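You operate a simulated robot arm through the tools that you are given. There is no shell and no other tool. Be economical: measure what you need, move in short steps, check, and stop when the job is done.

You are at the controls of a simulated two-armed robot. One attempt, no reset.

JOB
Take the lid off the tub and lay it down on the top of the green table.

The check looks at the end state, three seconds after you hand in, the way a careful person would. Anything else that was tipped, shoved, dropped, spilled or broken makes it a failure. A push-on lid holds only when it is set on centred and level and pressed home; a screw cap is set on level and turned clockwise until tight.

ROBOT AND FRAMES
Two 7-joint arms with two-finger parallel grippers on one trunk, on a base that drives. Base frame: it is fixed to the floor where the robot stands at the start and does not move with it; the origin is under the middle of the robot, x ahead of it, y to its left, z up. Units: mm, rad, N and s.
The left shoulder is at the start at [108, 182, 914], the right one opposite. With the tool pointing down near the work surface each hand reaches from about 340 to 780 mm from the robot's upright axis, wherever it stands, measured 20 degrees to its own side. Payload 3.91 kg a hand.
The TCP of each hand is the grasp point between the finger pads, 30 mm short of the fingertips. In the tool frame z runs along the fingers and y along their closing line. The gripper opens to 110 mm. The fingers are 20 mm wide and 10 mm thick; the gripper's body (48 by 112 mm) begins 55 mm behind the TCP.
Orientation is that of the tool frame in the base frame, as [roll, pitch, yaw] about the fixed x, y, z axes, in that order (R = Rz(yaw) Ry(pitch) Rx(roll)). With the fingers straight down and closing along the base's y, the tool's x points along the base's -x, its y along +y and its z along -z.

CONTROLS
- The arms move only by the tool step_arm. It takes "left_motion", "right_motion" or both (then of equal length, played together; a hand with none holds still); each is one flat list of numbers, 6 for each row, row after row: the shift along the tool's x, y, z in units of 40 mm (1.0 is 40 mm), then the turn, a rotation vector about the tool's x, y, z in units of 6 degrees (1.0 is 6 degrees). In form: [tx, ty, tz, wx, wy, wz, tx, ty, tz, wx, wy, wz, ...]. A call has 1 to 8 rows; each row shifts and turns the commanded pose from where the row before left it, along the tool's axes as they then stand. "left_grip" and "right_grip" are, for a hand that has rows, the opening, from 0 (shut) to 1 (fully open), set as the call begins (left out, the last holds). A call with a number of a shift or a turn outside -1 to 1 is refused whole. Rows are played at 5 a second. More than 50 mm and 0.15 rad between two rows, or a gripper value outside its range, and nothing of the call is played. A pose out of reach is approached as far as the arm can. The call stops where the force on the tool passes 40 N (or 10 N more than at its start, if that is more) or the arm is blocked; 0.2 s more then pass. The fingers move at their own pace (about 72 mm/s each) and stop on an object; they squeeze with about 28 N. The grip force told is the motor's: it shows also when the fingers shut on nothing. Time passes only in rows, and 0.2 s behind the last, so rows that do not move let the fingers close. It gives the time, the measured TCP pose, the force on the tool (base axes), the opening and the grip force at its end, in the units of the frame above (readings bear some noise), with the torque about the TCP (base axes, N m) and any sound that the robot's microphone picked up, and new pictures: "pictures" is both (left out), scene, wrist or none (wrist: the cameras of the hands that moved).
- Cameras (640 x 400 px; columns grow to the right, rows downward): "scene" is now at [242.4, 15, 1193.4]; the picture's right is [0.28, -0.96, 0.00], its down [0.54, 0.16, -0.82] and it looks along [0.79, 0.23, 0.57] (base axes); focal length 214 px, centre (320, 200). "left" rides on the left gripper at [72, -17, -103] in its tool frame; the picture's right is [0.23, 0.97, 0.00], its down [-0.76, 0.18, -0.62] and it looks along [-0.61, 0.14, 0.78] (tool axes); focal length 222 px, centre (320, 200). "right" rides on the right gripper at [72, 17, -103] in its tool frame; the picture's right is [-0.23, 0.97, 0.00], its down [-0.76, -0.18, -0.62] and it looks along [-0.61, -0.14, 0.78] (tool axes); focal length 222 px, centre (320, 200). There is no depth. A picture from a camera that has moved, and an enlarged one, comes with that camera's place and axes in the base frame and with its lens.
- slide_trunk(by): slides the trunk up (or, below 0, down) by that many mm; the arms and the scene camera ride with it, the base frame stays. It gives what a move gives, with no picture.
- drive_base(legs): drives the robot by 1 to 6 legs, each [ahead, left, turn to the left] in mm, mm and rad, along the robot's own axes; the way and the turn of a leg run together, so that a leg with both is an arc; at most 1500 mm and 3.142 rad a leg. The arms and the cameras ride along, it lands a little off, and it stops where it bumps. It gives what a move gives, and a new picture of the scene camera.
- pan_tilt(pan, tilt): turns the head with the scene camera to pan (to the left, within 1.396 rad either way) and tilt (down, from -0.506 to 1.204), counted from straight ahead of the robot. It gives what a move gives, and a new picture of the scene camera.
- close_up(camera, box): a new picture of the part [left, top, right, bottom] of that camera's present view, enlarged. The clock stands still meanwhile.
- finish_job(): hands the job in; it is judged then, once.

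Work in short steps. Places have to be worked out from the pictures, the camera data and where the tool is seen: move nearer, look again, correct. Check each grasp and each placing, and mend what went wrong. You have 120 turns and 260 pictures in all, those below and enlarged ones among them. Open the grippers and draw the arms clear of the work before you hand the job in, unless the task says otherwise; then end with one line.

The tools are called after ">>>" by a JSON object that holds its "op" and its "data". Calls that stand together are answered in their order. step_arm: Moves the arms, as the interface text tells. Its arguments: {"type":"object","properties":{"left_motion":{"type":"array","items":{"type":"number"}},"left_grip":{"type":"number"},"right_motion":{"type":"array","items":{"type":"number"}},"right_grip":{"type":"number"},"pictures":{"type":"string","enum":["both","scene","wrist","none"]}},"required":[]} The other tools are called the same way: slide_trunk (by) slides the trunk up or down; drive_base (legs) drives the base; pan_tilt (pan, tilt) turns the head that bears the scene camera; close_up (camera, box) takes an enlarged picture of a part of a camera's view; finish_job () hands the job in.

At the start:

```text
time_s: 0.0
left_position: [349.9, 485.6, 988.4]
left_orientation: [3.14, -0.002, 3.142]
left_contact_force: [-0.6, -0.7, 1.1]
left_ft_torque: [-0.03, -0.01, 0.02]
left_width: 109.6
left_grasp_force: 0.0
right_position: [329.2, 33.6, 1024.7]
right_orientation: [-3.007, 0.015, 3.044]
right_contact_force: [97.2, -28.4, -118.1]
right_ft_torque: [0.1, 2.41, -0.53]
right_width: 110.0
right_grasp_force: 0.1
trunk travel left (down, up): [-175.0, 339.0]
robot x, y, heading: [1.3, -1.5, -0.001]
head pan, tilt: [0.035, 1.201]
```

scene: 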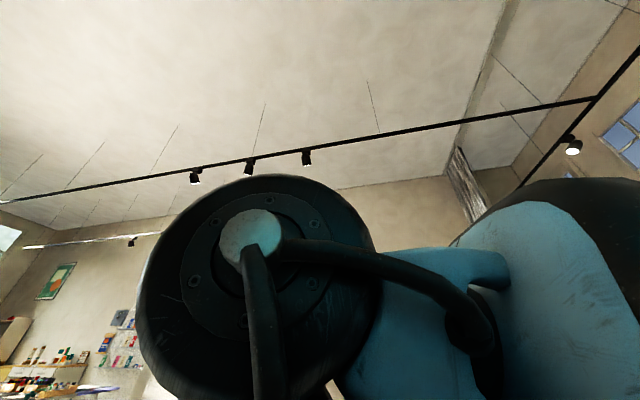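
right: 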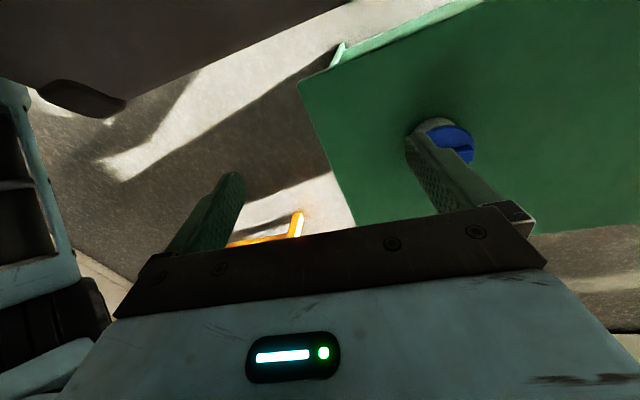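
left: 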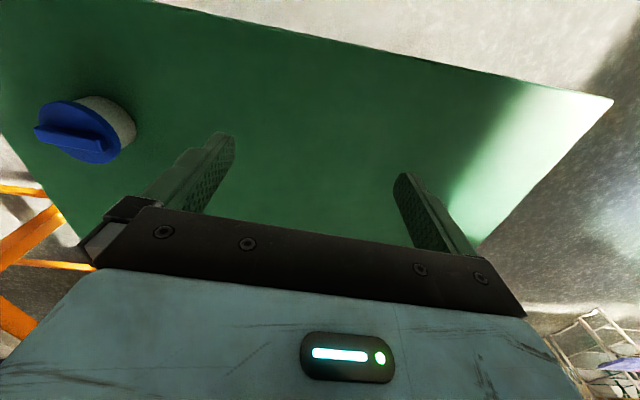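

The right hand is reading about 120 N and fills the scene view, so it seems to be jammed against the head. The force pushes it along +x, -y and -z, so I'll back it off that way. From the two wrist views I put the lid at about (468, 168, 800).

>>> {"op": "step_arm", "data": {"right_motion": [-0.3, -0.2, 0.4, 0, 0, 0, -0.3, -0.3, 0.3, 0, 0, 0], "pictures": "both"}}

```text
time_s: 0.6
left_position: [348.5, 485.6, 988.7]
left_orientation: [-3.141, 0.001, 3.141]
left_contact_force: [-0.2, -0.2, -0.4]
left_ft_torque: [0.03, 0.0, 0.0]
left_width: 110.1
left_grasp_force: 0.1
right_position: [354.4, 8.4, 991.9]
right_orientation: [-2.991, 0.026, 3.03]
right_contact_force: [-2.9, 48.2, -97.6]
right_ft_torque: [-9.4, -8.6, -3.98]
right_width: 109.7
right_grasp_force: 0.0
trunk travel left (down, up): [-175.0, 339.0]
robot x, y, heading: [3.0, 2.7, -0.002]
head pan, tilt: [0.035, 1.201]
camera scene: at [269.7, -5.1, 1161.3], right [-0.03, -1.0, 0.0], down [0.16, -0.01, -0.99], along [0.99, -0.03, 0.16], focal length 214 px, centre (320, 200)
camera right: at [282.4, 49.4, 1088.2], right [0.33, 0.93, -0.14], down [0.73, -0.16, 0.66], along [0.59, -0.32, -0.74], focal length 222 px, centre (320, 200)
```

scene: 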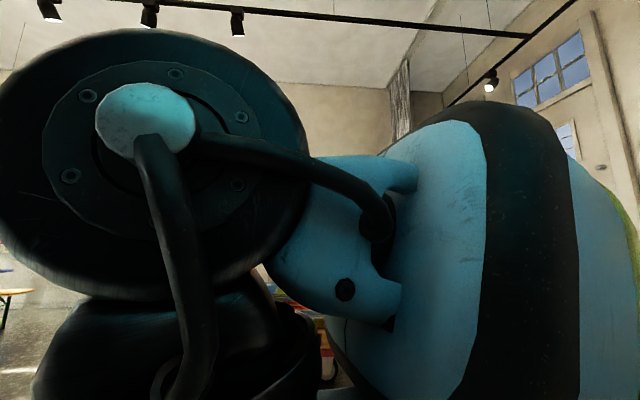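
right: 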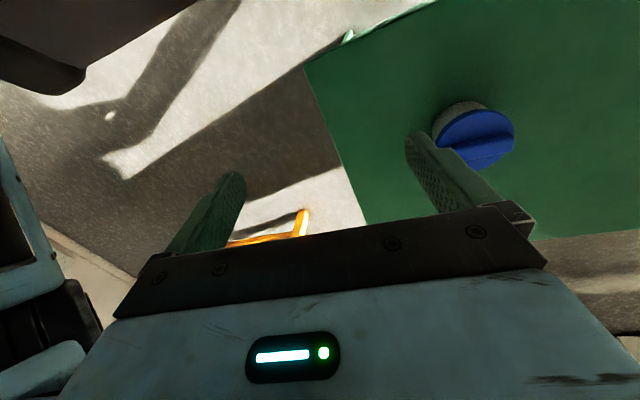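

The head is coming free as the arm backs off: its view has dropped from 35° up to about 9° up. I'll keep moving the right hand the same way, away from the tub.

>>> {"op": "step_arm", "data": {"right_motion": [-0.5, -0.5, 0.2, 0, 0, 0, -0.5, -0.7, 0, 0, 0, 0, -0.3, -0.8, 0, 0, 0, 0], "pictures": "both"}}

```text
time_s: 1.4
left_position: [349.5, 485.5, 988.5]
left_orientation: [-3.141, -0.001, 3.141]
left_contact_force: [0.4, -0.9, -0.2]
left_ft_torque: [0.02, 0.01, 0.0]
left_width: 110.1
left_grasp_force: 0.0
right_position: [395.6, -78.6, 1000.1]
right_orientation: [-3.002, 0.009, 3.041]
right_contact_force: [0.2, -0.2, -0.8]
right_ft_torque: [-0.02, 0.01, 0.01]
right_width: 110.1
right_grasp_force: 0.0
trunk travel left (down, up): [-175.0, 339.0]
robot x, y, heading: [-0.1, 1.4, 0.001]
head pan, tilt: [0.035, 1.201]
camera scene: at [270.4, -6.2, 1083.9], right [-0.04, -1.0, 0.0], down [-0.63, 0.03, -0.77], along [0.77, -0.03, -0.64], focal length 214 px, centre (320, 200)
camera right: at [325.6, -40.1, 1098.0], right [0.32, 0.94, -0.13], down [0.74, -0.16, 0.65], along [0.58, -0.31, -0.75], focal length 222 px, centre (320, 200)
```

scene: 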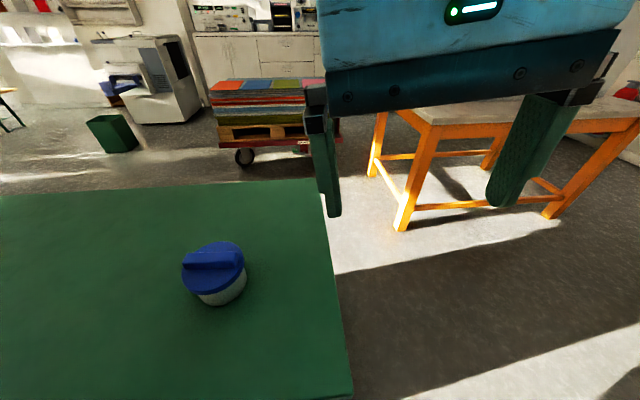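
right: 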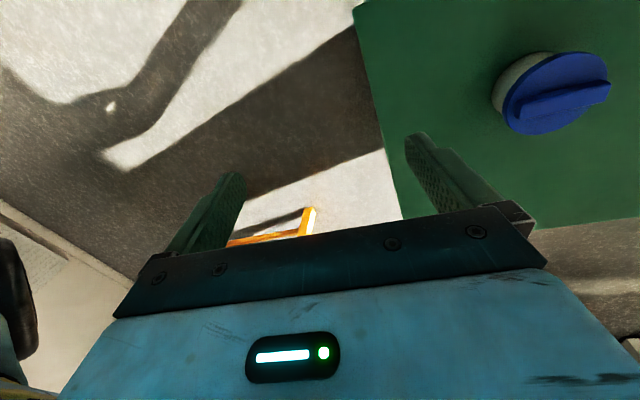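

Both hands now read near zero and the scene camera sees the table and the tub. The blue lid has a raised bar across it. I'll aim the head at it.

>>> {"op": "pan_tilt", "data": {"pan": 0.4, "tilt": 0.95}}

>>> {"op": "close_up", "data": {"camera": "left", "box": [0, 50, 240, 200]}}

```text
time_s: 2.2
left_position: [349.3, 485.8, 989.3]
left_orientation: [3.142, -0.001, 3.141]
left_contact_force: [0.7, 0.5, -0.6]
left_ft_torque: [-0.02, 0.01, -0.01]
left_width: 110.0
left_grasp_force: 0.0
right_position: [397.1, -77.9, 998.7]
right_orientation: [-3.001, 0.006, 3.038]
right_contact_force: [0.3, -0.1, -0.3]
right_ft_torque: [0.04, 0.02, 0.03]
right_width: 109.7
right_grasp_force: 0.1
trunk travel left (down, up): [-175.0, 339.0]
robot x, y, heading: [-0.6, 2.8, 0.006]
head pan, tilt: [0.4, 0.949]
camera scene: at [270.2, -2.5, 1084.0], right [-0.01, -1.0, 0.0], down [-0.63, 0.01, -0.77], along [0.77, -0.01, -0.64], focal length 214 px, centre (320, 200)
```

scene: 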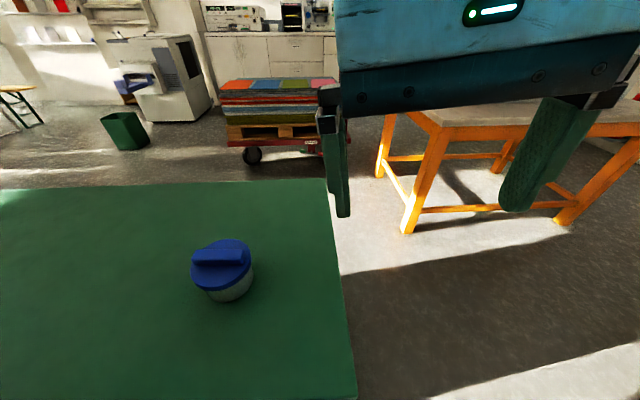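

```text
2.67 times, centred on (120, 125) of left
camera zoom: at [275.7, 469.4, 1093.5], right [-0.23, 0.97, 0.0], down [0.76, 0.18, 0.62], along [0.61, 0.14, -0.78], focal length 592 px, centre (853, 400)
```

zoom: 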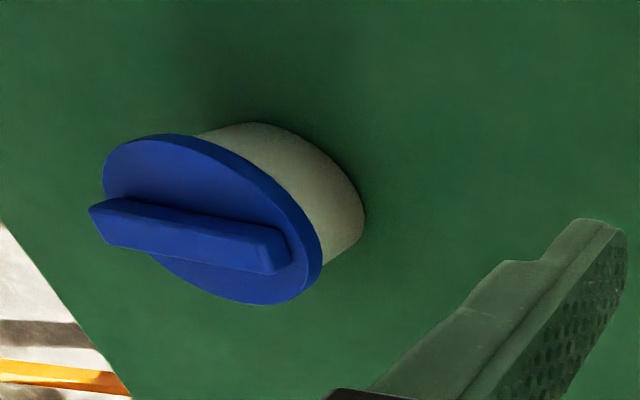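

The head reports pan 0.40 and tilt 0.95, but the camera axes show almost no pan and only 0.69 tilt. The right arm may still be blocking the head, so I'll move it further right and look again.

>>> {"op": "step_arm", "data": {"right_motion": [0, -1, 0, 0, 0, 0, 0, -1, 0, 0, 0, 0, 0, -1, 0, 0, 0, 0, 0, -1, 0, 0, 0, 0, 0, -1, 0, 0, 0, 0], "pictures": "scene"}}

```text
time_s: 3.4
left_position: [349.1, 485.9, 988.5]
left_orientation: [3.141, -0.001, 3.141]
left_contact_force: [-0.1, -0.2, 0.2]
left_ft_torque: [-0.04, 0.01, -0.02]
left_width: 110.2
left_grasp_force: 0.1
right_position: [377.2, -251.4, 984.4]
right_orientation: [-3.011, 0.019, 3.046]
right_contact_force: [-0.3, -0.4, -0.3]
right_ft_torque: [0.0, -0.01, -0.02]
right_width: 110.2
right_grasp_force: 0.1
right hand out of reach, approached as far as the arm can: row 3, 4, 5
trunk travel left (down, up): [-175.0, 339.0]
robot x, y, heading: [3.3, -3.9, 0.0]
head pan, tilt: [0.4, 0.949]
camera scene: at [252.1, 25.8, 1063.5], right [0.38, -0.92, 0.0], down [-0.75, -0.31, -0.58], along [0.54, 0.22, -0.81], focal length 214 px, centre (320, 200)
```

scene: 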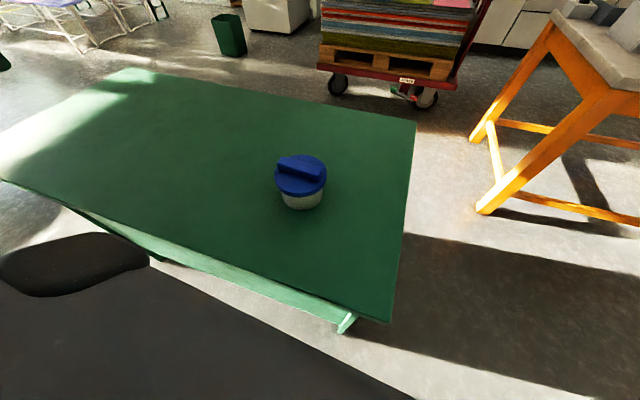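

The head is free now and the camera pose agrees with its readings. Triangulating from scene and left views puts the lid top at about (480, 153, 778), with the bar about 90 mm long and running nearly along y. I'll turn the left hand 90° so the fingers close along x across the bar.

>>> {"op": "step_arm", "data": {"left_motion": [0, 0, 0, 0, 0, 1, 0, 0, 0, 0, 0, 1, 0, 0, 0, 0, 0, 1, 0, 0, 0, 0, 0, 1, 0, 0, 0, 0, 0, 1, 0, 0, 0, 0, 0, 1, 0, 0, 0, 0, 0, 1, 0, 0, 0, 0, 0, 1], "pictures": "none"}}

>>> {"op": "step_arm", "data": {"left_motion": [0, 0, 0, 0, 0, 1, 0, 0, 0, 0, 0, 1, 0, 0, 0, 0, 0, 1, 0, 0, 0, 0, 0, 1, 0, 0, 0, 0, 0, 1, 0, 0, 0, 0, 0, 1, 0, 0, 0, 0, 0, 1], "pictures": "both"}}

```text
time_s: 5.2
left_position: [349.1, 485.8, 988.2]
left_orientation: [-3.14, 0.001, 2.301]
left_contact_force: [-0.5, -0.2, 0.4]
left_ft_torque: [-0.02, 0.04, -0.02]
left_width: 110.1
left_grasp_force: 0.1
right_position: [378.7, -251.1, 983.3]
right_orientation: [-3.008, 0.013, 3.044]
right_contact_force: [0.5, -0.1, 0.3]
right_ft_torque: [0.04, 0.04, -0.03]
right_width: 110.2
right_grasp_force: 0.1
trunk travel left (down, up): [-175.0, 339.0]
robot x, y, heading: [1.3, 3.8, -0.001]
head pan, tilt: [0.4, 0.949]
```

```text
time_s: 6.8
left_position: [349.6, 484.7, 987.8]
left_orientation: [-3.141, 0.0, 1.57]
left_contact_force: [-0.7, -0.1, -0.4]
left_ft_torque: [0.04, 0.0, -0.05]
left_width: 110.3
left_grasp_force: 0.2
right_position: [377.6, -251.4, 982.6]
right_orientation: [-3.01, 0.015, 3.044]
right_contact_force: [-0.4, 0.3, 0.0]
right_ft_torque: [-0.03, -0.01, 0.0]
right_width: 109.9
right_grasp_force: 0.0
trunk travel left (down, up): [-175.0, 339.0]
robot x, y, heading: [-1.5, -0.4, 0.005]
head pan, tilt: [0.4, 0.949]
camera scene: at [251.8, 26.5, 1063.2], right [0.39, -0.92, 0.0], down [-0.75, -0.32, -0.58], along [0.54, 0.23, -0.81], focal length 214 px, centre (320, 200)
camera left: at [331.6, 558.6, 1092.9], right [0.97, 0.23, 0.0], down [0.18, -0.76, 0.62], along [0.14, -0.61, -0.78], focal length 222 px, centre (320, 200)
```

scene: 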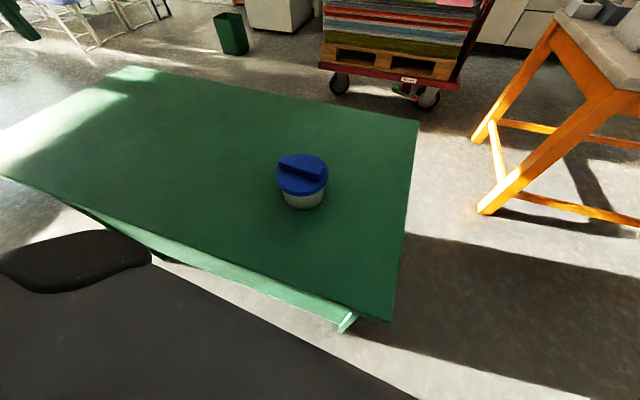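
left: 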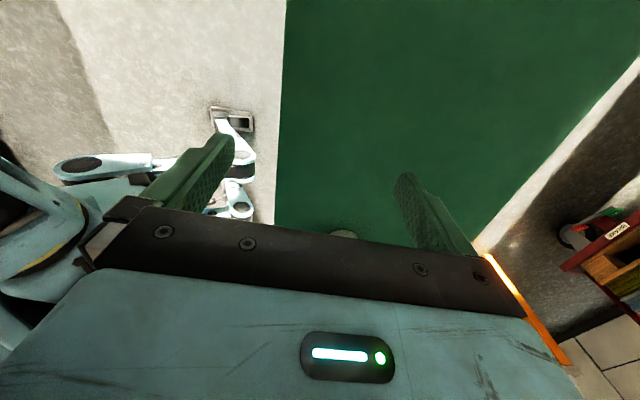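

The tool's y axis now points along +x and its x axis along +y. I'll move toward the tub but stop short at about y = 290, so the wrist camera sees the lid between the fingers.

>>> {"op": "step_arm", "data": {"left_motion": [-0.95, 0.65, 0, 0, 0, 0, -0.95, 0.65, 0, 0, 0, 0, -0.95, 0.65, 0, 0, 0, 0, -0.95, 0.65, 0, 0, 0, 0, -0.95, 0.65, 0, 0, 0, 0]}}

```text
time_s: 8.0
left_position: [478.5, 297.6, 985.5]
left_orientation: [-3.141, 0.0, 1.57]
left_contact_force: [-0.6, 0.4, -1.1]
left_ft_torque: [-0.01, 0.0, 0.0]
left_width: 110.1
left_grasp_force: 0.1
right_position: [377.6, -251.5, 982.5]
right_orientation: [-3.008, 0.015, 3.044]
right_contact_force: [1.1, 0.5, -0.2]
right_ft_torque: [0.02, 0.01, 0.03]
right_width: 109.8
right_grasp_force: 0.1
trunk travel left (down, up): [-175.0, 339.0]
robot x, y, heading: [-0.1, -2.2, -0.002]
head pan, tilt: [0.4, 0.949]
camera scene: at [252.4, 25.9, 1063.1], right [0.39, -0.92, 0.0], down [-0.75, -0.32, -0.58], along [0.54, 0.23, -0.81], focal length 214 px, centre (320, 200)
camera left: at [461.6, 370.8, 1090.8], right [0.97, 0.23, 0.0], down [0.18, -0.76, 0.62], along [0.14, -0.61, -0.78], focal length 222 px, centre (320, 200)
```

scene: 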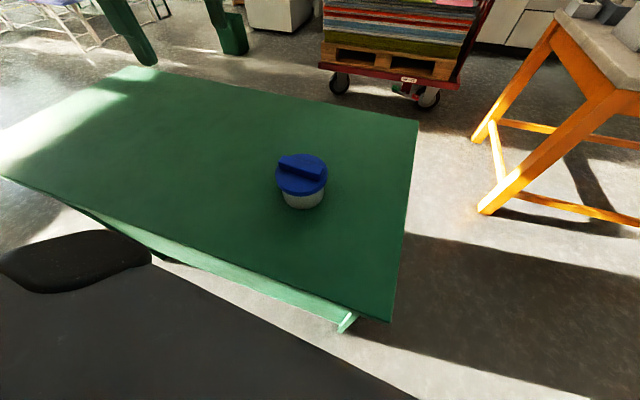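
left: 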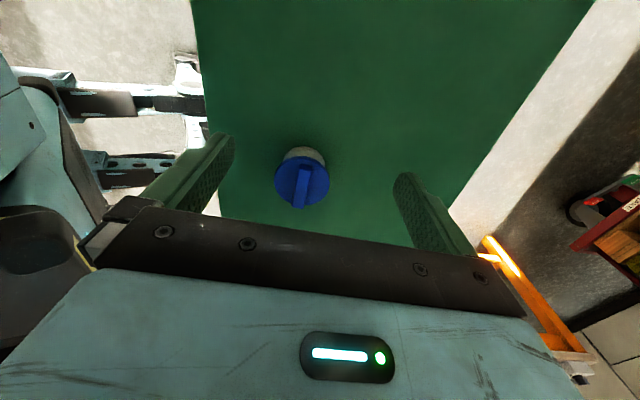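

This view puts the lid centre at about (479, 157), which fits the earlier estimates. I'll zoom in both cameras for the bar and its angle.

>>> {"op": "close_up", "data": {"camera": "left", "box": [252, 135, 348, 215]}}

>>> {"op": "close_up", "data": {"camera": "scene", "box": [252, 140, 348, 220]}}

```text
5.00 times, centred on (300, 175) of left
camera zoom: at [461.6, 370.8, 1090.8], right [0.97, 0.23, 0.0], down [0.18, -0.76, 0.62], along [0.14, -0.61, -0.78], focal length 1111 px, centre (420, 325)
```

zoom: 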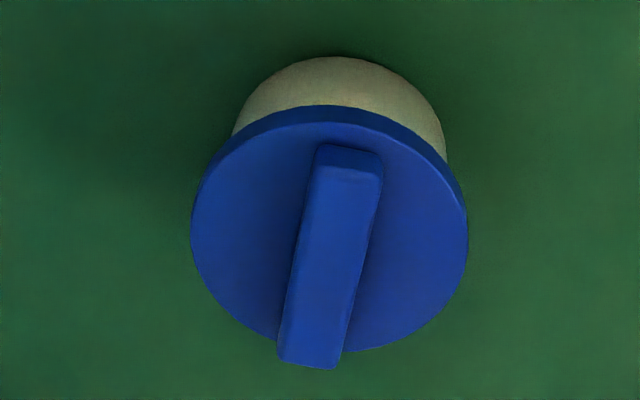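

```text
5.00 times, centred on (300, 180) of scene
camera zoom: at [252.4, 25.9, 1063.1], right [0.39, -0.92, 0.0], down [-0.75, -0.32, -0.58], along [0.54, 0.23, -0.81], focal length 1072 px, centre (420, 300)
```

zoom: 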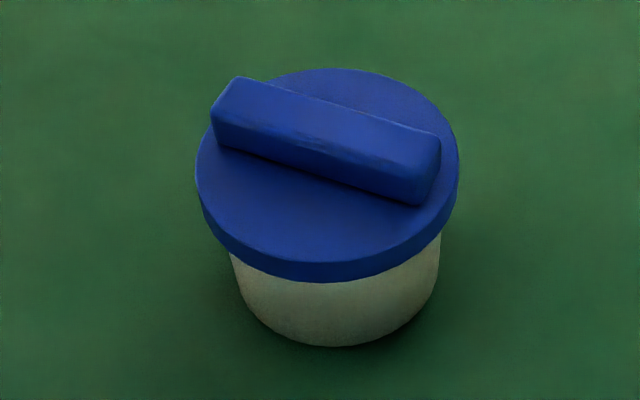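

The bar is about 20 mm thick and 85 mm long, and lies along y within about 2°. It is centred near (480, 157) with its top at about z = 798. I'll move above it and part-way down, to TCP z of about 868, with the fingers half open.

>>> {"op": "step_arm", "data": {"left_motion": [-0.9, 0.02, 0.3, 0, 0, 0, -0.9, 0.02, 0.6, 0, 0, 0, -0.9, 0, 0.7, 0, 0, 0, -0.8, 0, 0.7, 0, 0, 0, 0, 0, 0.6, 0, 0, 0], "left_grip": 0.6}}

```text
time_s: 9.2
left_position: [479.8, 158.8, 872.3]
left_orientation: [3.141, 0.001, 1.571]
left_contact_force: [0.2, 0.3, 0.1]
left_ft_torque: [0.02, 0.01, 0.02]
left_width: 66.1
left_grasp_force: 0.2
right_position: [376.8, -251.5, 983.5]
right_orientation: [-3.01, 0.014, 3.043]
right_contact_force: [-0.3, -0.3, -1.0]
right_ft_torque: [0.0, 0.02, -0.03]
right_width: 110.0
right_grasp_force: 0.0
trunk travel left (down, up): [-175.0, 339.0]
robot x, y, heading: [1.4, 2.3, 0.002]
head pan, tilt: [0.4, 0.949]
camera scene: at [251.6, 26.6, 1063.3], right [0.39, -0.92, 0.0], down [-0.75, -0.32, -0.58], along [0.54, 0.23, -0.81], focal length 214 px, centre (320, 200)
camera left: at [461.4, 232.1, 976.6], right [0.97, 0.23, 0.0], down [0.18, -0.76, 0.62], along [0.14, -0.61, -0.78], focal length 222 px, centre (320, 200)
```

scene: 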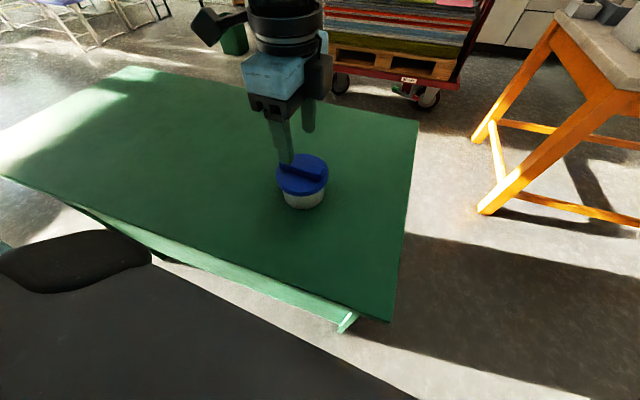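
left: 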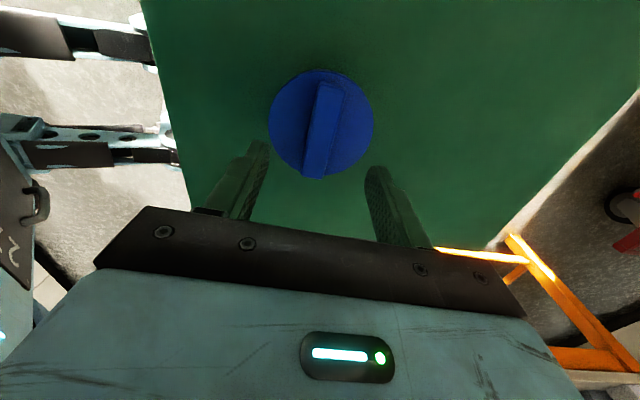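

The fingers straddle the bar in x and are centred in y to within a few mm, with the fingertips near z = 842. I'll lower about 48 mm in small steps.

>>> {"op": "step_arm", "data": {"left_motion": [0, 0, 0.4, 0, 0, 0, 0, 0, 0.4, 0, 0, 0, 0, 0, 0.3, 0, 0, 0]}}

```text
time_s: 10.0
left_position: [481.5, 156.0, 830.3]
left_orientation: [-3.141, -0.001, 1.571]
left_contact_force: [0.3, -0.1, 0.5]
left_ft_torque: [0.0, 0.01, -0.02]
left_width: 66.0
left_grasp_force: 0.1
right_position: [376.6, -250.6, 984.6]
right_orientation: [-3.009, 0.013, 3.044]
right_contact_force: [0.0, 0.9, 0.3]
right_ft_torque: [0.03, -0.01, -0.04]
right_width: 110.1
right_grasp_force: 0.1
trunk travel left (down, up): [-175.0, 339.0]
robot x, y, heading: [2.6, -0.5, 0.001]
head pan, tilt: [0.4, 0.949]
camera scene: at [251.9, 26.5, 1063.2], right [0.39, -0.92, 0.0], down [-0.75, -0.32, -0.58], along [0.54, 0.23, -0.81], focal length 214 px, centre (320, 200)
camera left: at [463.1, 229.3, 933.8], right [0.97, 0.23, 0.0], down [0.18, -0.76, 0.62], along [0.14, -0.61, -0.78], focal length 222 px, centre (320, 200)
```

scene: 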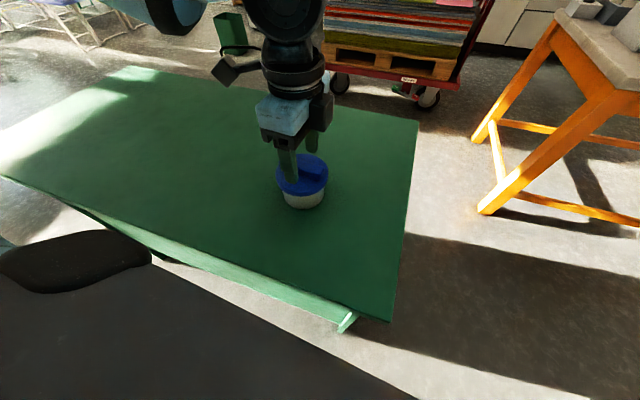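
left: 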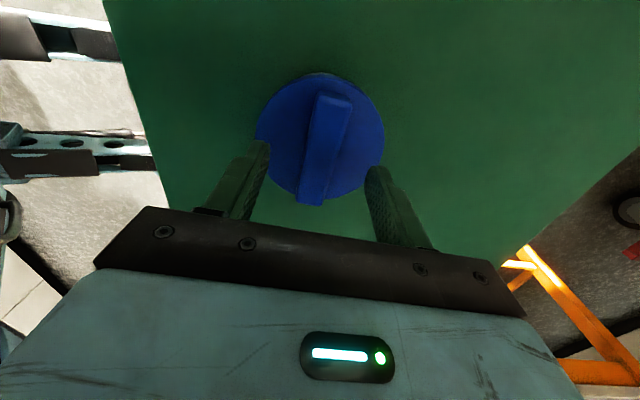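

By the picture the bar's centre is a few mm further toward +y. I'll shift 5 mm that way and lower about 16 mm more, watching the force.

>>> {"op": "step_arm", "data": {"left_motion": [0.12, 0, 0.2, 0, 0, 0, 0, 0, 0.2, 0, 0, 0], "pictures": "wrist"}}

>>> {"op": "close_up", "data": {"camera": "scene", "box": [252, 120, 348, 220]}}

```text
time_s: 10.6
left_position: [481.2, 161.2, 814.4]
left_orientation: [3.139, -0.001, 1.57]
left_contact_force: [-0.3, 1.6, 6.5]
left_ft_torque: [0.07, 0.1, -0.02]
left_width: 66.1
left_grasp_force: 0.0
right_position: [376.7, -251.8, 984.3]
right_orientation: [-3.009, 0.014, 3.044]
right_contact_force: [-0.2, -0.3, -0.7]
right_ft_torque: [0.02, 0.0, -0.01]
right_width: 110.0
right_grasp_force: 0.2
trunk travel left (down, up): [-175.0, 339.0]
robot x, y, heading: [5.6, -3.2, -0.001]
head pan, tilt: [0.4, 0.949]
camera left: at [462.6, 234.6, 918.8], right [0.97, 0.23, 0.0], down [0.18, -0.76, 0.62], along [0.14, -0.61, -0.78], focal length 222 px, centre (320, 200)
```

left: 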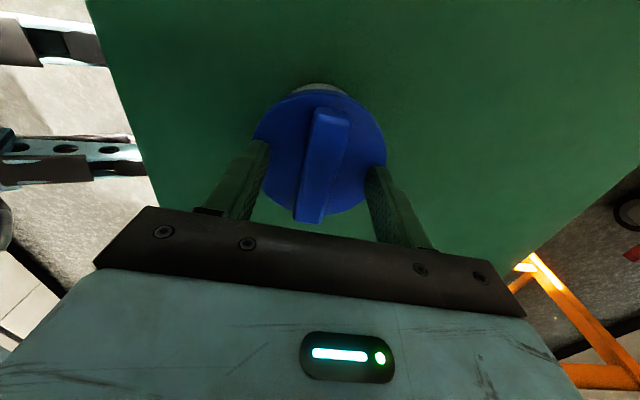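

```text
4.00 times, centred on (300, 170) of scene
camera zoom: at [251.3, 26.6, 1063.4], right [0.39, -0.92, 0.0], down [-0.75, -0.32, -0.58], along [0.54, 0.23, -0.81], focal length 858 px, centre (400, 320)
```

zoom: 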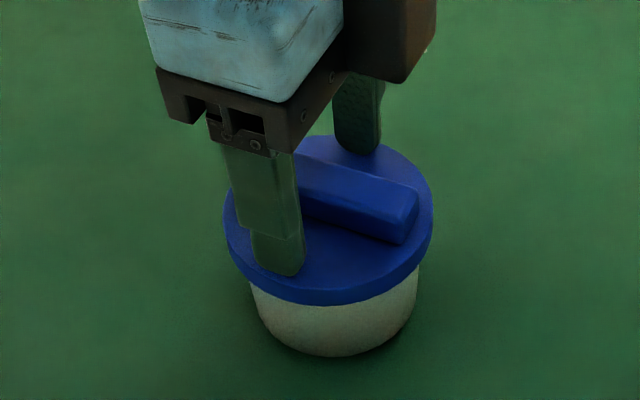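

The fingertips just touch the lid plate at 6.5 N, so its top is near z = 784. From the scene view the fingers now sit slightly left of centre, so I'll raise 2 mm, shift 4 mm back and close on the bar.

>>> {"op": "step_arm", "data": {"left_motion": [0, 0, -0.06, 0, 0, 0, -0.1, 0, 0, 0, 0, 0], "pictures": "none"}}

>>> {"op": "step_arm", "data": {"left_motion": [0, 0, 0, 0, 0, 0, 0, 0, 0, 0, 0, 0, 0, 0, 0, 0, 0, 0, 0, 0, 0, 0, 0, 0], "left_grip": 0}}

```text
time_s: 11.2
left_position: [480.5, 155.9, 815.5]
left_orientation: [3.141, 0.0, 1.57]
left_contact_force: [0.4, 0.5, 0.2]
left_ft_torque: [0.05, -0.01, -0.02]
left_width: 66.0
left_grasp_force: 0.0
right_position: [377.6, -250.4, 982.8]
right_orientation: [-3.008, 0.013, 3.044]
right_contact_force: [0.1, 0.2, 0.8]
right_ft_torque: [-0.01, 0.04, 0.01]
right_width: 109.8
right_grasp_force: 0.1
trunk travel left (down, up): [-175.0, 339.0]
robot x, y, heading: [-1.4, -0.7, -0.002]
head pan, tilt: [0.4, 0.949]
```

```text
time_s: 12.2
left_position: [481.8, 156.8, 815.0]
left_orientation: [-3.141, 0.001, 1.57]
left_contact_force: [-0.1, -0.6, -0.5]
left_ft_torque: [-0.02, -0.02, -0.01]
left_width: 20.5
left_grasp_force: 27.9
right_position: [376.3, -251.0, 982.4]
right_orientation: [-3.009, 0.013, 3.042]
right_contact_force: [0.2, 0.5, 0.4]
right_ft_torque: [0.01, -0.03, -0.01]
right_width: 110.3
right_grasp_force: 0.1
trunk travel left (down, up): [-175.0, 339.0]
robot x, y, heading: [-0.7, -0.5, -0.001]
head pan, tilt: [0.4, 0.949]
heard: snap
camera scene: at [251.8, 26.5, 1063.2], right [0.39, -0.92, 0.0], down [-0.75, -0.32, -0.58], along [0.54, 0.23, -0.81], focal length 214 px, centre (320, 200)
camera left: at [463.2, 229.6, 919.9], right [0.97, 0.23, 0.0], down [0.18, -0.76, 0.62], along [0.14, -0.61, -0.78], focal length 222 px, centre (320, 200)
```

scene: 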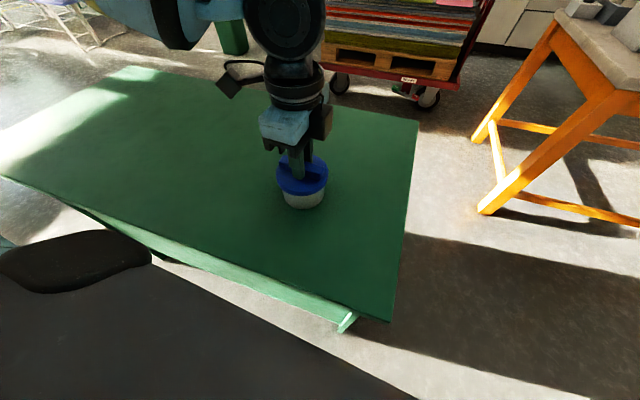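
left: 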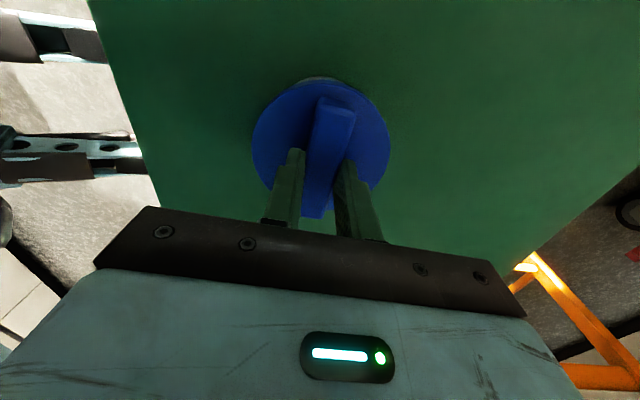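

I have the bar, 20.5 mm wide at 28 N. The snap suggests a push-on lid. I'll lift a few mm gently and see whether the tub stays put.

>>> {"op": "step_arm", "data": {"left_motion": [0, 0, -0.1, 0, 0, 0, 0, 0, -0.1, 0, 0, 0, 0, 0, 0, 0, 0, 0], "pictures": "none"}}

>>> {"op": "close_up", "data": {"camera": "scene", "box": [252, 120, 348, 220]}}

```text
time_s: 13.0
left_position: [479.7, 157.6, 823.0]
left_orientation: [-3.14, -0.001, 1.571]
left_contact_force: [-0.8, 0.1, 0.5]
left_ft_torque: [0.03, -0.01, 0.0]
left_width: 20.4
left_grasp_force: 28.0
right_position: [377.5, -251.4, 983.0]
right_orientation: [-3.007, 0.014, 3.044]
right_contact_force: [0.8, -0.5, -0.5]
right_ft_torque: [0.04, 0.0, 0.0]
right_width: 110.0
right_grasp_force: 0.1
trunk travel left (down, up): [-175.0, 339.0]
robot x, y, heading: [-3.5, 1.7, -0.003]
head pan, tilt: [0.4, 0.949]
```

```text
4.00 times, centred on (300, 170) of scene
camera zoom: at [251.8, 26.5, 1063.2], right [0.39, -0.92, 0.0], down [-0.75, -0.32, -0.58], along [0.54, 0.23, -0.81], focal length 858 px, centre (400, 320)
```

zoom: 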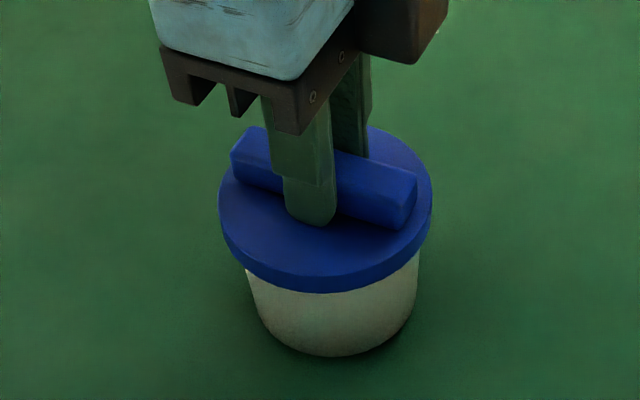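

The lid rose 8 mm with almost no force, and the tub's base hasn't moved in the picture. I'll keep lifting slowly.

>>> {"op": "step_arm", "data": {"left_motion": [0, 0, -0.25, 0, 0, 0, 0, 0, -0.25, 0, 0, 0, 0, 0, -0.25, 0, 0, 0], "pictures": "none"}}

>>> {"op": "close_up", "data": {"camera": "scene", "box": [252, 100, 364, 220]}}

```text
time_s: 13.8
left_position: [480.7, 158.5, 855.1]
left_orientation: [3.14, -0.001, 1.57]
left_contact_force: [0.4, -0.9, -0.4]
left_ft_torque: [-0.02, -0.02, 0.01]
left_width: 20.7
left_grasp_force: 28.3
right_position: [376.3, -251.0, 982.6]
right_orientation: [-3.01, 0.014, 3.042]
right_contact_force: [0.1, -0.8, -0.6]
right_ft_torque: [-0.01, -0.04, -0.03]
right_width: 110.2
right_grasp_force: 0.0
trunk travel left (down, up): [-175.0, 339.0]
robot x, y, heading: [-1.5, -0.9, 0.0]
head pan, tilt: [0.4, 0.949]
```

```text
3.33 times, centred on (308, 160) of scene
camera zoom: at [251.7, 26.5, 1063.3], right [0.39, -0.92, 0.0], down [-0.75, -0.32, -0.58], along [0.54, 0.23, -0.81], focal length 715 px, centre (360, 333)
```

zoom: 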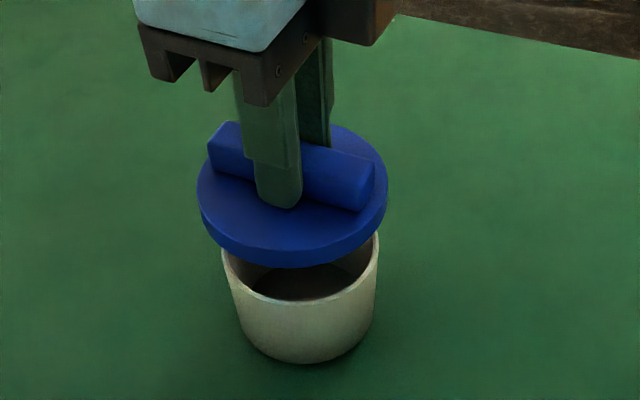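

The lid is clear and the tub stands undisturbed, open. I estimate the table top at z of about 725. I'll carry the lid 180 mm to the left over empty table, then look.

>>> {"op": "step_arm", "data": {"left_motion": [0, 0, -0.4, 0, 0, 0, 0.5, 0, 0, 0, 0, 0, 0.8, 0, 0, 0, 0, 0, 0.8, 0, 0, 0, 0, 0, 0.8, 0, 0, 0, 0, 0, 0.8, 0, 0, 0, 0, 0, 0.8, 0, 0, 0, 0, 0, 0, 0, 0, 0, 0, 0]}}

```text
time_s: 15.6
left_position: [479.4, 337.2, 868.6]
left_orientation: [3.14, 0.0, 1.57]
left_contact_force: [-0.4, 0.2, -1.0]
left_ft_torque: [0.0, 0.0, -0.02]
left_width: 20.7
left_grasp_force: 28.3
right_position: [377.4, -251.0, 983.2]
right_orientation: [-3.009, 0.014, 3.044]
right_contact_force: [-0.4, -0.9, -0.1]
right_ft_torque: [0.02, -0.02, 0.0]
right_width: 110.2
right_grasp_force: 0.0
trunk travel left (down, up): [-175.0, 339.0]
robot x, y, heading: [-1.9, 2.8, 0.001]
head pan, tilt: [0.4, 0.949]
camera scene: at [251.9, 26.3, 1063.2], right [0.39, -0.92, 0.0], down [-0.75, -0.32, -0.58], along [0.54, 0.23, -0.81], focal length 214 px, centre (320, 200)
camera left: at [461.2, 409.9, 971.8], right [0.97, 0.23, 0.0], down [0.18, -0.76, 0.62], along [0.14, -0.61, -0.78], focal length 222 px, centre (320, 200)
```

scene: 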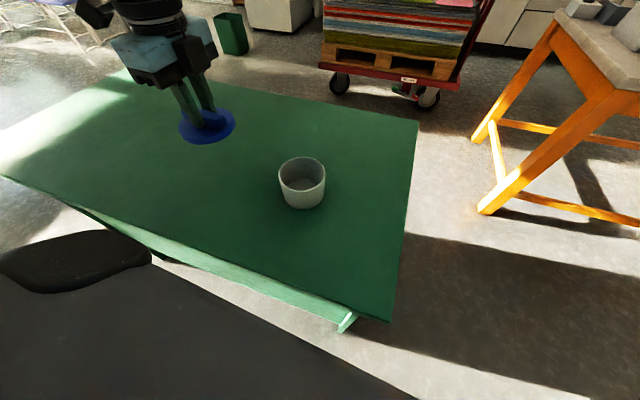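
left: 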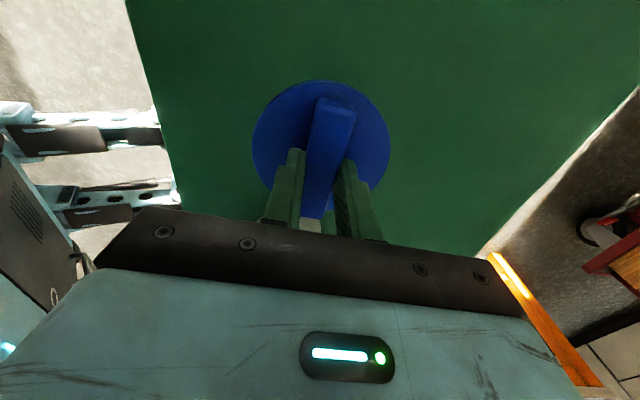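

The lid is over bare table and level, and the tub hasn't moved. I'll lower it to TCP z of about 790, then creep down.

>>> {"op": "step_arm", "data": {"left_motion": [0, 0, 0.5, 0, 0, 0, 0, 0, 0.5, 0, 0, 0, 0, 0, 0.5, 0, 0, 0, 0, 0, 0.4, 0, 0, 0, 0, 0, 0, 0, 0, 0], "pictures": "none"}}

>>> {"op": "close_up", "data": {"camera": "scene", "box": [140, 60, 332, 220]}}

```text
time_s: 16.8
left_position: [480.8, 337.7, 791.3]
left_orientation: [3.141, 0.0, 1.571]
left_contact_force: [0.6, -0.1, 0.7]
left_ft_torque: [-0.01, 0.03, 0.03]
left_width: 20.6
left_grasp_force: 28.0
right_position: [376.4, -251.9, 983.5]
right_orientation: [-3.01, 0.015, 3.044]
right_contact_force: [0.0, 0.1, 0.7]
right_ft_torque: [0.03, -0.02, 0.0]
right_width: 110.0
right_grasp_force: 0.1
trunk travel left (down, up): [-175.0, 339.0]
robot x, y, heading: [-0.4, 1.2, 0.004]
head pan, tilt: [0.4, 0.949]
```

```text
2.50 times, centred on (236, 140) of scene
camera zoom: at [251.8, 26.5, 1063.2], right [0.39, -0.92, 0.0], down [-0.75, -0.32, -0.58], along [0.54, 0.23, -0.81], focal length 536 px, centre (530, 350)
```

zoom: 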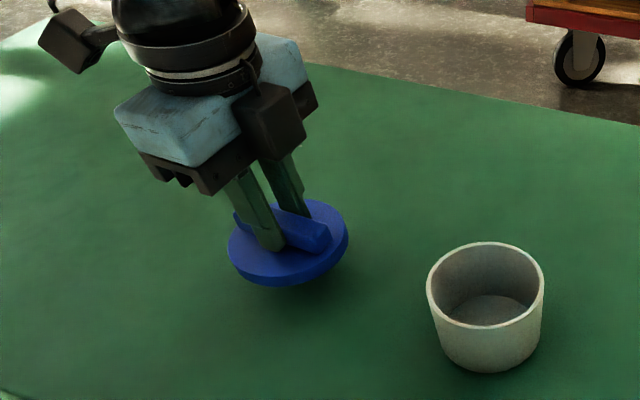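

The lid is still slightly above its shadow and no contact shows yet. I'll creep down in 4 mm rows.

>>> {"op": "step_arm", "data": {"left_motion": [0, 0, 0.1, 0, 0, 0, 0, 0, 0.1, 0, 0, 0, 0, 0, 0.1, 0, 0, 0], "pictures": "none"}}

```text
time_s: 17.6
left_position: [479.9, 337.0, 780.6]
left_orientation: [-3.14, 0.0, 1.571]
left_contact_force: [0.5, 0.1, -0.8]
left_ft_torque: [-0.01, -0.04, 0.05]
left_width: 20.3
left_grasp_force: 27.6
right_position: [377.5, -251.5, 983.0]
right_orientation: [-3.009, 0.015, 3.044]
right_contact_force: [-0.4, 0.6, -0.2]
right_ft_torque: [0.01, -0.01, 0.02]
right_width: 110.1
right_grasp_force: 0.0
trunk travel left (down, up): [-175.0, 339.0]
robot x, y, heading: [2.1, -4.9, 0.001]
head pan, tilt: [0.4, 0.949]
```

No contact yet at TCP z = 780, so I'll creep down in 2 mm rows.

>>> {"op": "step_arm", "data": {"left_motion": [0, 0, 0.05, 0, 0, 0, 0, 0, 0.05, 0, 0, 0, 0, 0, 0.05, 0, 0, 0], "pictures": "none"}}

>>> {"op": "close_up", "data": {"camera": "scene", "box": [180, 80, 300, 180]}}

```text
time_s: 18.4
left_position: [481.4, 335.6, 775.2]
left_orientation: [3.141, 0.0, 1.571]
left_contact_force: [0.4, -0.2, 0.7]
left_ft_torque: [0.0, -0.05, 0.01]
left_width: 20.8
left_grasp_force: 27.8
right_position: [376.7, -251.3, 983.4]
right_orientation: [-3.008, 0.014, 3.044]
right_contact_force: [-0.9, 0.0, 0.0]
right_ft_torque: [0.04, -0.03, 0.0]
right_width: 109.8
right_grasp_force: 0.0
trunk travel left (down, up): [-175.0, 339.0]
robot x, y, heading: [1.7, 0.6, -0.002]
head pan, tilt: [0.4, 0.949]
```

```text
4.00 times, centred on (240, 130) of scene
camera zoom: at [251.8, 26.5, 1063.2], right [0.39, -0.92, 0.0], down [-0.75, -0.32, -0.58], along [0.54, 0.23, -0.81], focal length 858 px, centre (640, 480)
```

zoom: 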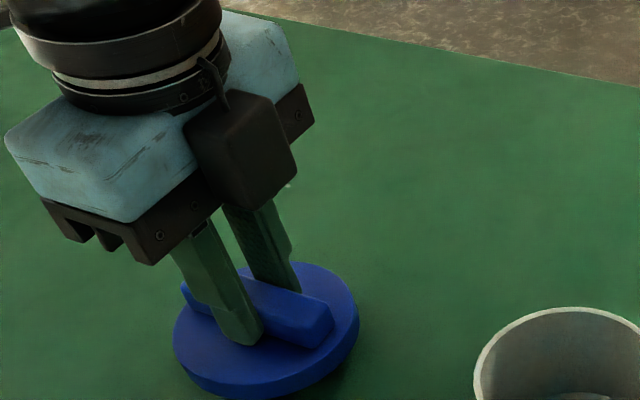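

Still no contact force, so I'll carry on down in 2 mm rows.

>>> {"op": "step_arm", "data": {"left_motion": [0, 0, 0.05, 0, 0, 0, 0, 0, 0.05, 0, 0, 0], "pictures": "none"}}

```text
time_s: 19.0
left_position: [480.4, 337.3, 771.9]
left_orientation: [-3.141, -0.001, 1.569]
left_contact_force: [-0.7, 0.0, -0.8]
left_ft_torque: [-0.01, 0.01, 0.01]
left_width: 20.8
left_grasp_force: 27.6
right_position: [377.3, -251.2, 983.3]
right_orientation: [-3.009, 0.014, 3.045]
right_contact_force: [-0.1, -0.2, -0.3]
right_ft_torque: [-0.01, 0.02, 0.02]
right_width: 110.1
right_grasp_force: 0.0
trunk travel left (down, up): [-175.0, 339.0]
robot x, y, heading: [1.4, 0.6, -0.002]
head pan, tilt: [0.4, 0.949]
```

No contact at 772 either; the next rows are smaller.

>>> {"op": "step_arm", "data": {"left_motion": [0, 0, 0.05, 0, 0, 0, 0, 0, 0.04, 0, 0, 0], "pictures": "none"}}

```text
time_s: 19.6
left_position: [482.7, 336.9, 767.8]
left_orientation: [-3.141, 0.0, 1.57]
left_contact_force: [-0.1, -0.3, -0.4]
left_ft_torque: [0.0, 0.01, 0.0]
left_width: 20.7
left_grasp_force: 28.0
right_position: [377.3, -251.1, 983.0]
right_orientation: [-3.008, 0.015, 3.044]
right_contact_force: [0.6, 0.6, -0.4]
right_ft_torque: [-0.02, -0.01, -0.03]
right_width: 109.8
right_grasp_force: 0.0
trunk travel left (down, up): [-175.0, 339.0]
robot x, y, heading: [0.6, 0.3, 0.0]
head pan, tilt: [0.4, 0.949]
```

Still free at 768. I'll go on in 2 mm rows and look at the gap.

>>> {"op": "step_arm", "data": {"left_motion": [0, 0, 0.05, 0, 0, 0, 0, 0, 0.04, 0, 0, 0], "pictures": "none"}}

>>> {"op": "close_up", "data": {"camera": "scene", "box": [200, 120, 272, 180]}}

```text
time_s: 20.2
left_position: [480.9, 337.5, 764.0]
left_orientation: [-3.14, 0.0, 1.572]
left_contact_force: [0.0, -0.3, -1.0]
left_ft_torque: [0.0, 0.0, 0.03]
left_width: 20.5
left_grasp_force: 28.6
right_position: [377.5, -251.8, 983.5]
right_orientation: [-3.008, 0.012, 3.044]
right_contact_force: [0.0, 1.0, 1.0]
right_ft_torque: [0.03, -0.02, 0.0]
right_width: 109.7
right_grasp_force: 0.0
trunk travel left (down, up): [-175.0, 339.0]
robot x, y, heading: [-3.4, -3.3, 0.001]
head pan, tilt: [0.4, 0.949]
```

```text
6.67 times, centred on (236, 150) of scene
camera zoom: at [251.8, 26.5, 1063.2], right [0.39, -0.92, 0.0], down [-0.75, -0.32, -0.58], along [0.54, 0.23, -0.81], focal length 1430 px, centre (880, 533)
```

zoom: 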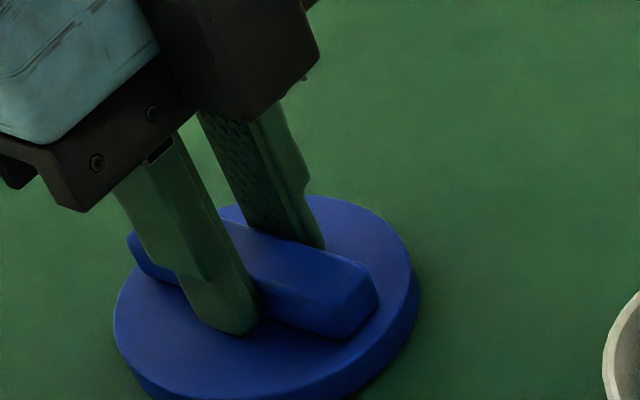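

Still free, but the shadow gap is nearly gone. I'll keep creeping down.

>>> {"op": "step_arm", "data": {"left_motion": [0, 0, 0.04, 0, 0, 0, 0, 0, 0.04, 0, 0, 0, 0, 0, 0, 0, 0, 0], "pictures": "none"}}

>>> {"op": "close_up", "data": {"camera": "scene", "box": [190, 130, 262, 190]}}

```text
time_s: 21.0
left_position: [481.9, 336.8, 761.7]
left_orientation: [3.138, 0.0, 1.572]
left_contact_force: [-4.2, 5.3, 18.9]
left_ft_torque: [0.1, 0.15, 0.0]
left_width: 20.8
left_grasp_force: 27.4
right_position: [376.5, -251.9, 983.3]
right_orientation: [-3.008, 0.015, 3.043]
right_contact_force: [-0.2, -0.4, 0.0]
right_ft_torque: [-0.02, 0.0, -0.03]
right_width: 110.1
right_grasp_force: 0.1
trunk travel left (down, up): [-175.0, 339.0]
robot x, y, heading: [-1.4, -1.1, 0.002]
head pan, tilt: [0.4, 0.949]
```

```text
6.67 times, centred on (226, 160) of scene
camera zoom: at [250.4, 26.3, 1063.7], right [0.39, -0.92, 0.0], down [-0.75, -0.32, -0.58], along [0.54, 0.23, -0.81], focal length 1430 px, centre (947, 467)
```

zoom: 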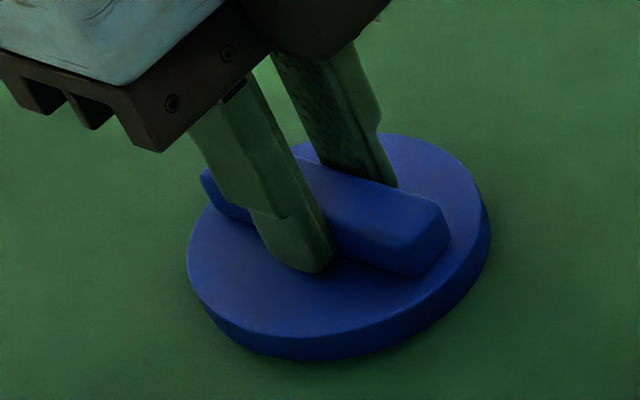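

The lid is resting on the table with 19 N upward. I'll ease off 1 mm and open the fingers gently.

>>> {"op": "step_arm", "data": {"left_motion": [0, 0, -0.04, 0, 0, 0], "pictures": "none"}}

>>> {"op": "step_arm", "data": {"left_motion": [0, 0, 0, 0, 0, 0, 0, 0, 0, 0, 0, 0, 0, 0, 0, 0, 0, 0], "left_grip": 0.6}}

```text
time_s: 21.4
left_position: [480.7, 337.9, 762.3]
left_orientation: [3.139, 0.0, 1.571]
left_contact_force: [0.6, 2.3, 11.2]
left_ft_torque: [0.18, -0.01, 0.02]
left_width: 20.8
left_grasp_force: 27.6
right_position: [377.5, -250.8, 983.3]
right_orientation: [-3.01, 0.014, 3.044]
right_contact_force: [0.2, 0.3, 0.1]
right_ft_torque: [0.02, 0.01, 0.02]
right_width: 109.9
right_grasp_force: 0.0
trunk travel left (down, up): [-175.0, 339.0]
robot x, y, heading: [-0.5, 0.5, 0.002]
head pan, tilt: [0.4, 0.949]
```

```text
time_s: 22.2
left_position: [480.1, 337.0, 762.3]
left_orientation: [3.141, 0.001, 1.571]
left_contact_force: [-1.9, -0.5, 2.6]
left_ft_torque: [0.0, 0.0, 0.01]
left_width: 65.2
left_grasp_force: 0.1
right_position: [376.5, -250.7, 983.1]
right_orientation: [-3.009, 0.013, 3.043]
right_contact_force: [-0.3, 0.0, -0.1]
right_ft_torque: [0.01, 0.0, 0.03]
right_width: 110.0
right_grasp_force: 0.0
trunk travel left (down, up): [-175.0, 339.0]
robot x, y, heading: [0.2, 1.3, -0.004]
head pan, tilt: [0.4, 0.949]
camera scene: at [251.6, 26.3, 1063.2], right [0.39, -0.92, 0.0], down [-0.75, -0.32, -0.58], along [0.54, 0.23, -0.81], focal length 214 px, centre (320, 200)
camera left: at [462.8, 409.8, 866.6], right [0.97, 0.23, 0.0], down [0.18, -0.76, 0.62], along [0.14, -0.61, -0.78], focal length 222 px, centre (320, 200)
```

scene: 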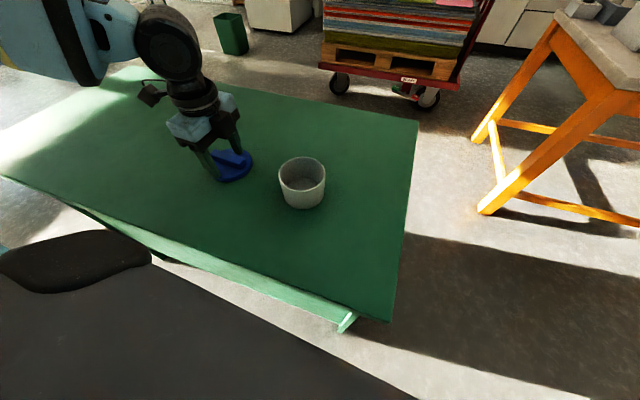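
left: 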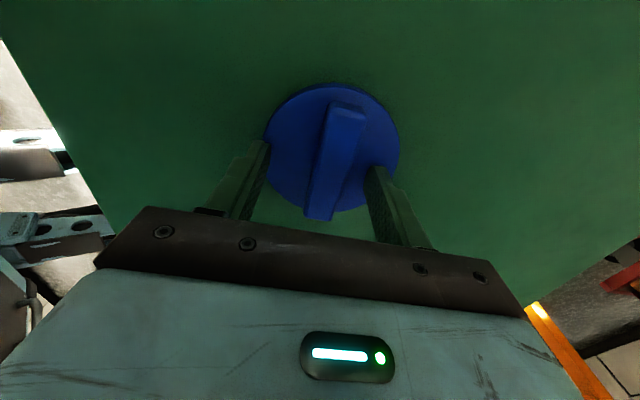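

The lid is released and lies flat. I'll raise the hand straight up and draw it clear to the left.

>>> {"op": "step_arm", "data": {"left_motion": [0, 0, -0.3, 0, 0, 0, 0, 0, -0.8, 0, 0, 0, 0, 0, -1, 0, 0, 0, 0, 0, -1, 0, 0, 0, 0, 0, -1, 0, 0, 0, 0.8, 0, -0.5, 0, 0, 0, 1, 0, 0, 0, 0, 0, 1, 0, 0, 0, 0, 0], "left_grip": 0.6}}

>>> {"op": "close_up", "data": {"camera": "scene", "box": [160, 100, 352, 220]}}

```text
time_s: 24.0
left_position: [479.6, 447.2, 947.6]
left_orientation: [-3.141, 0.001, 1.569]
left_contact_force: [-0.2, 0.5, -0.2]
left_ft_torque: [0.01, -0.02, -0.04]
left_width: 66.1
left_grasp_force: 0.0
right_position: [378.5, -250.6, 983.4]
right_orientation: [-3.009, 0.016, 3.045]
right_contact_force: [0.5, 0.3, 0.0]
right_ft_torque: [0.0, 0.01, -0.02]
right_width: 110.2
right_grasp_force: 0.0
trunk travel left (down, up): [-175.0, 339.0]
robot x, y, heading: [2.8, 1.1, -0.001]
head pan, tilt: [0.4, 0.949]
camera scene: at [251.7, 26.9, 1063.2], right [0.39, -0.92, 0.0], down [-0.75, -0.32, -0.58], along [0.54, 0.23, -0.81], focal length 214 px, centre (320, 200)
camera left: at [462.3, 520.5, 1051.6], right [0.97, 0.23, 0.0], down [0.18, -0.76, 0.62], along [0.14, -0.61, -0.78], focal length 222 px, centre (320, 200)
```

scene: 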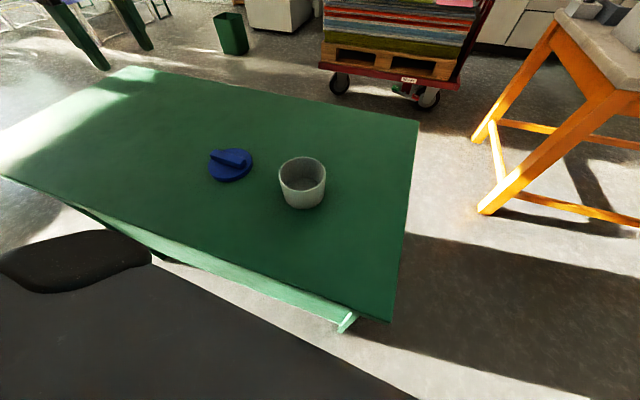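
left: 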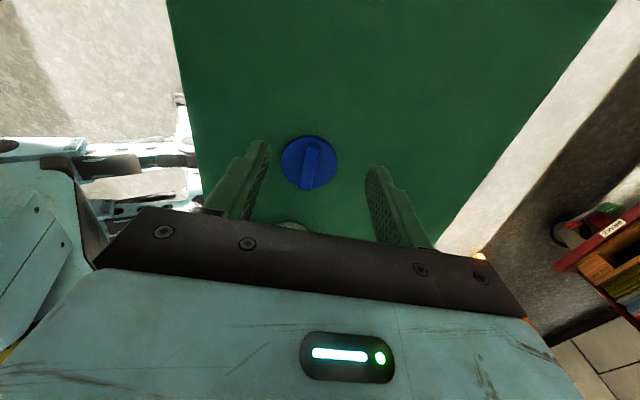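

```text
3.33 times, centred on (256, 160) of scene
camera zoom: at [251.7, 26.9, 1063.2], right [0.39, -0.92, 0.0], down [-0.75, -0.32, -0.58], along [0.54, 0.23, -0.81], focal length 715 px, centre (533, 333)
```

zoom: 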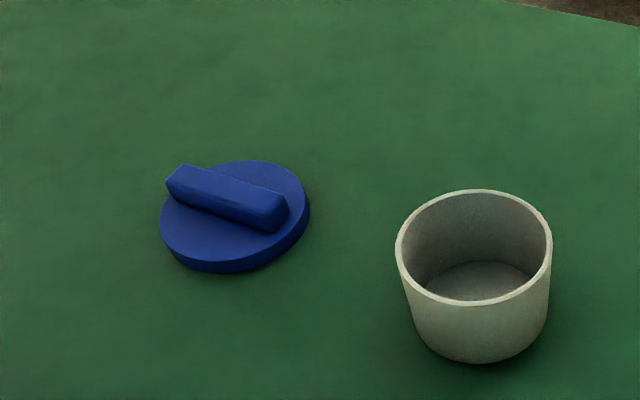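

The lid lies flat on the green table, the tub stands upright where it was, and both hands are open and clear. I'm handing in.

>>> {"op": "finish_job", "data": {}}

```text
The job is handed in.
```

The lid is off the tub and lying flat on the green table, about 180 mm to the tub's left. The tub is upright and unmoved, and both hands are open and clear.
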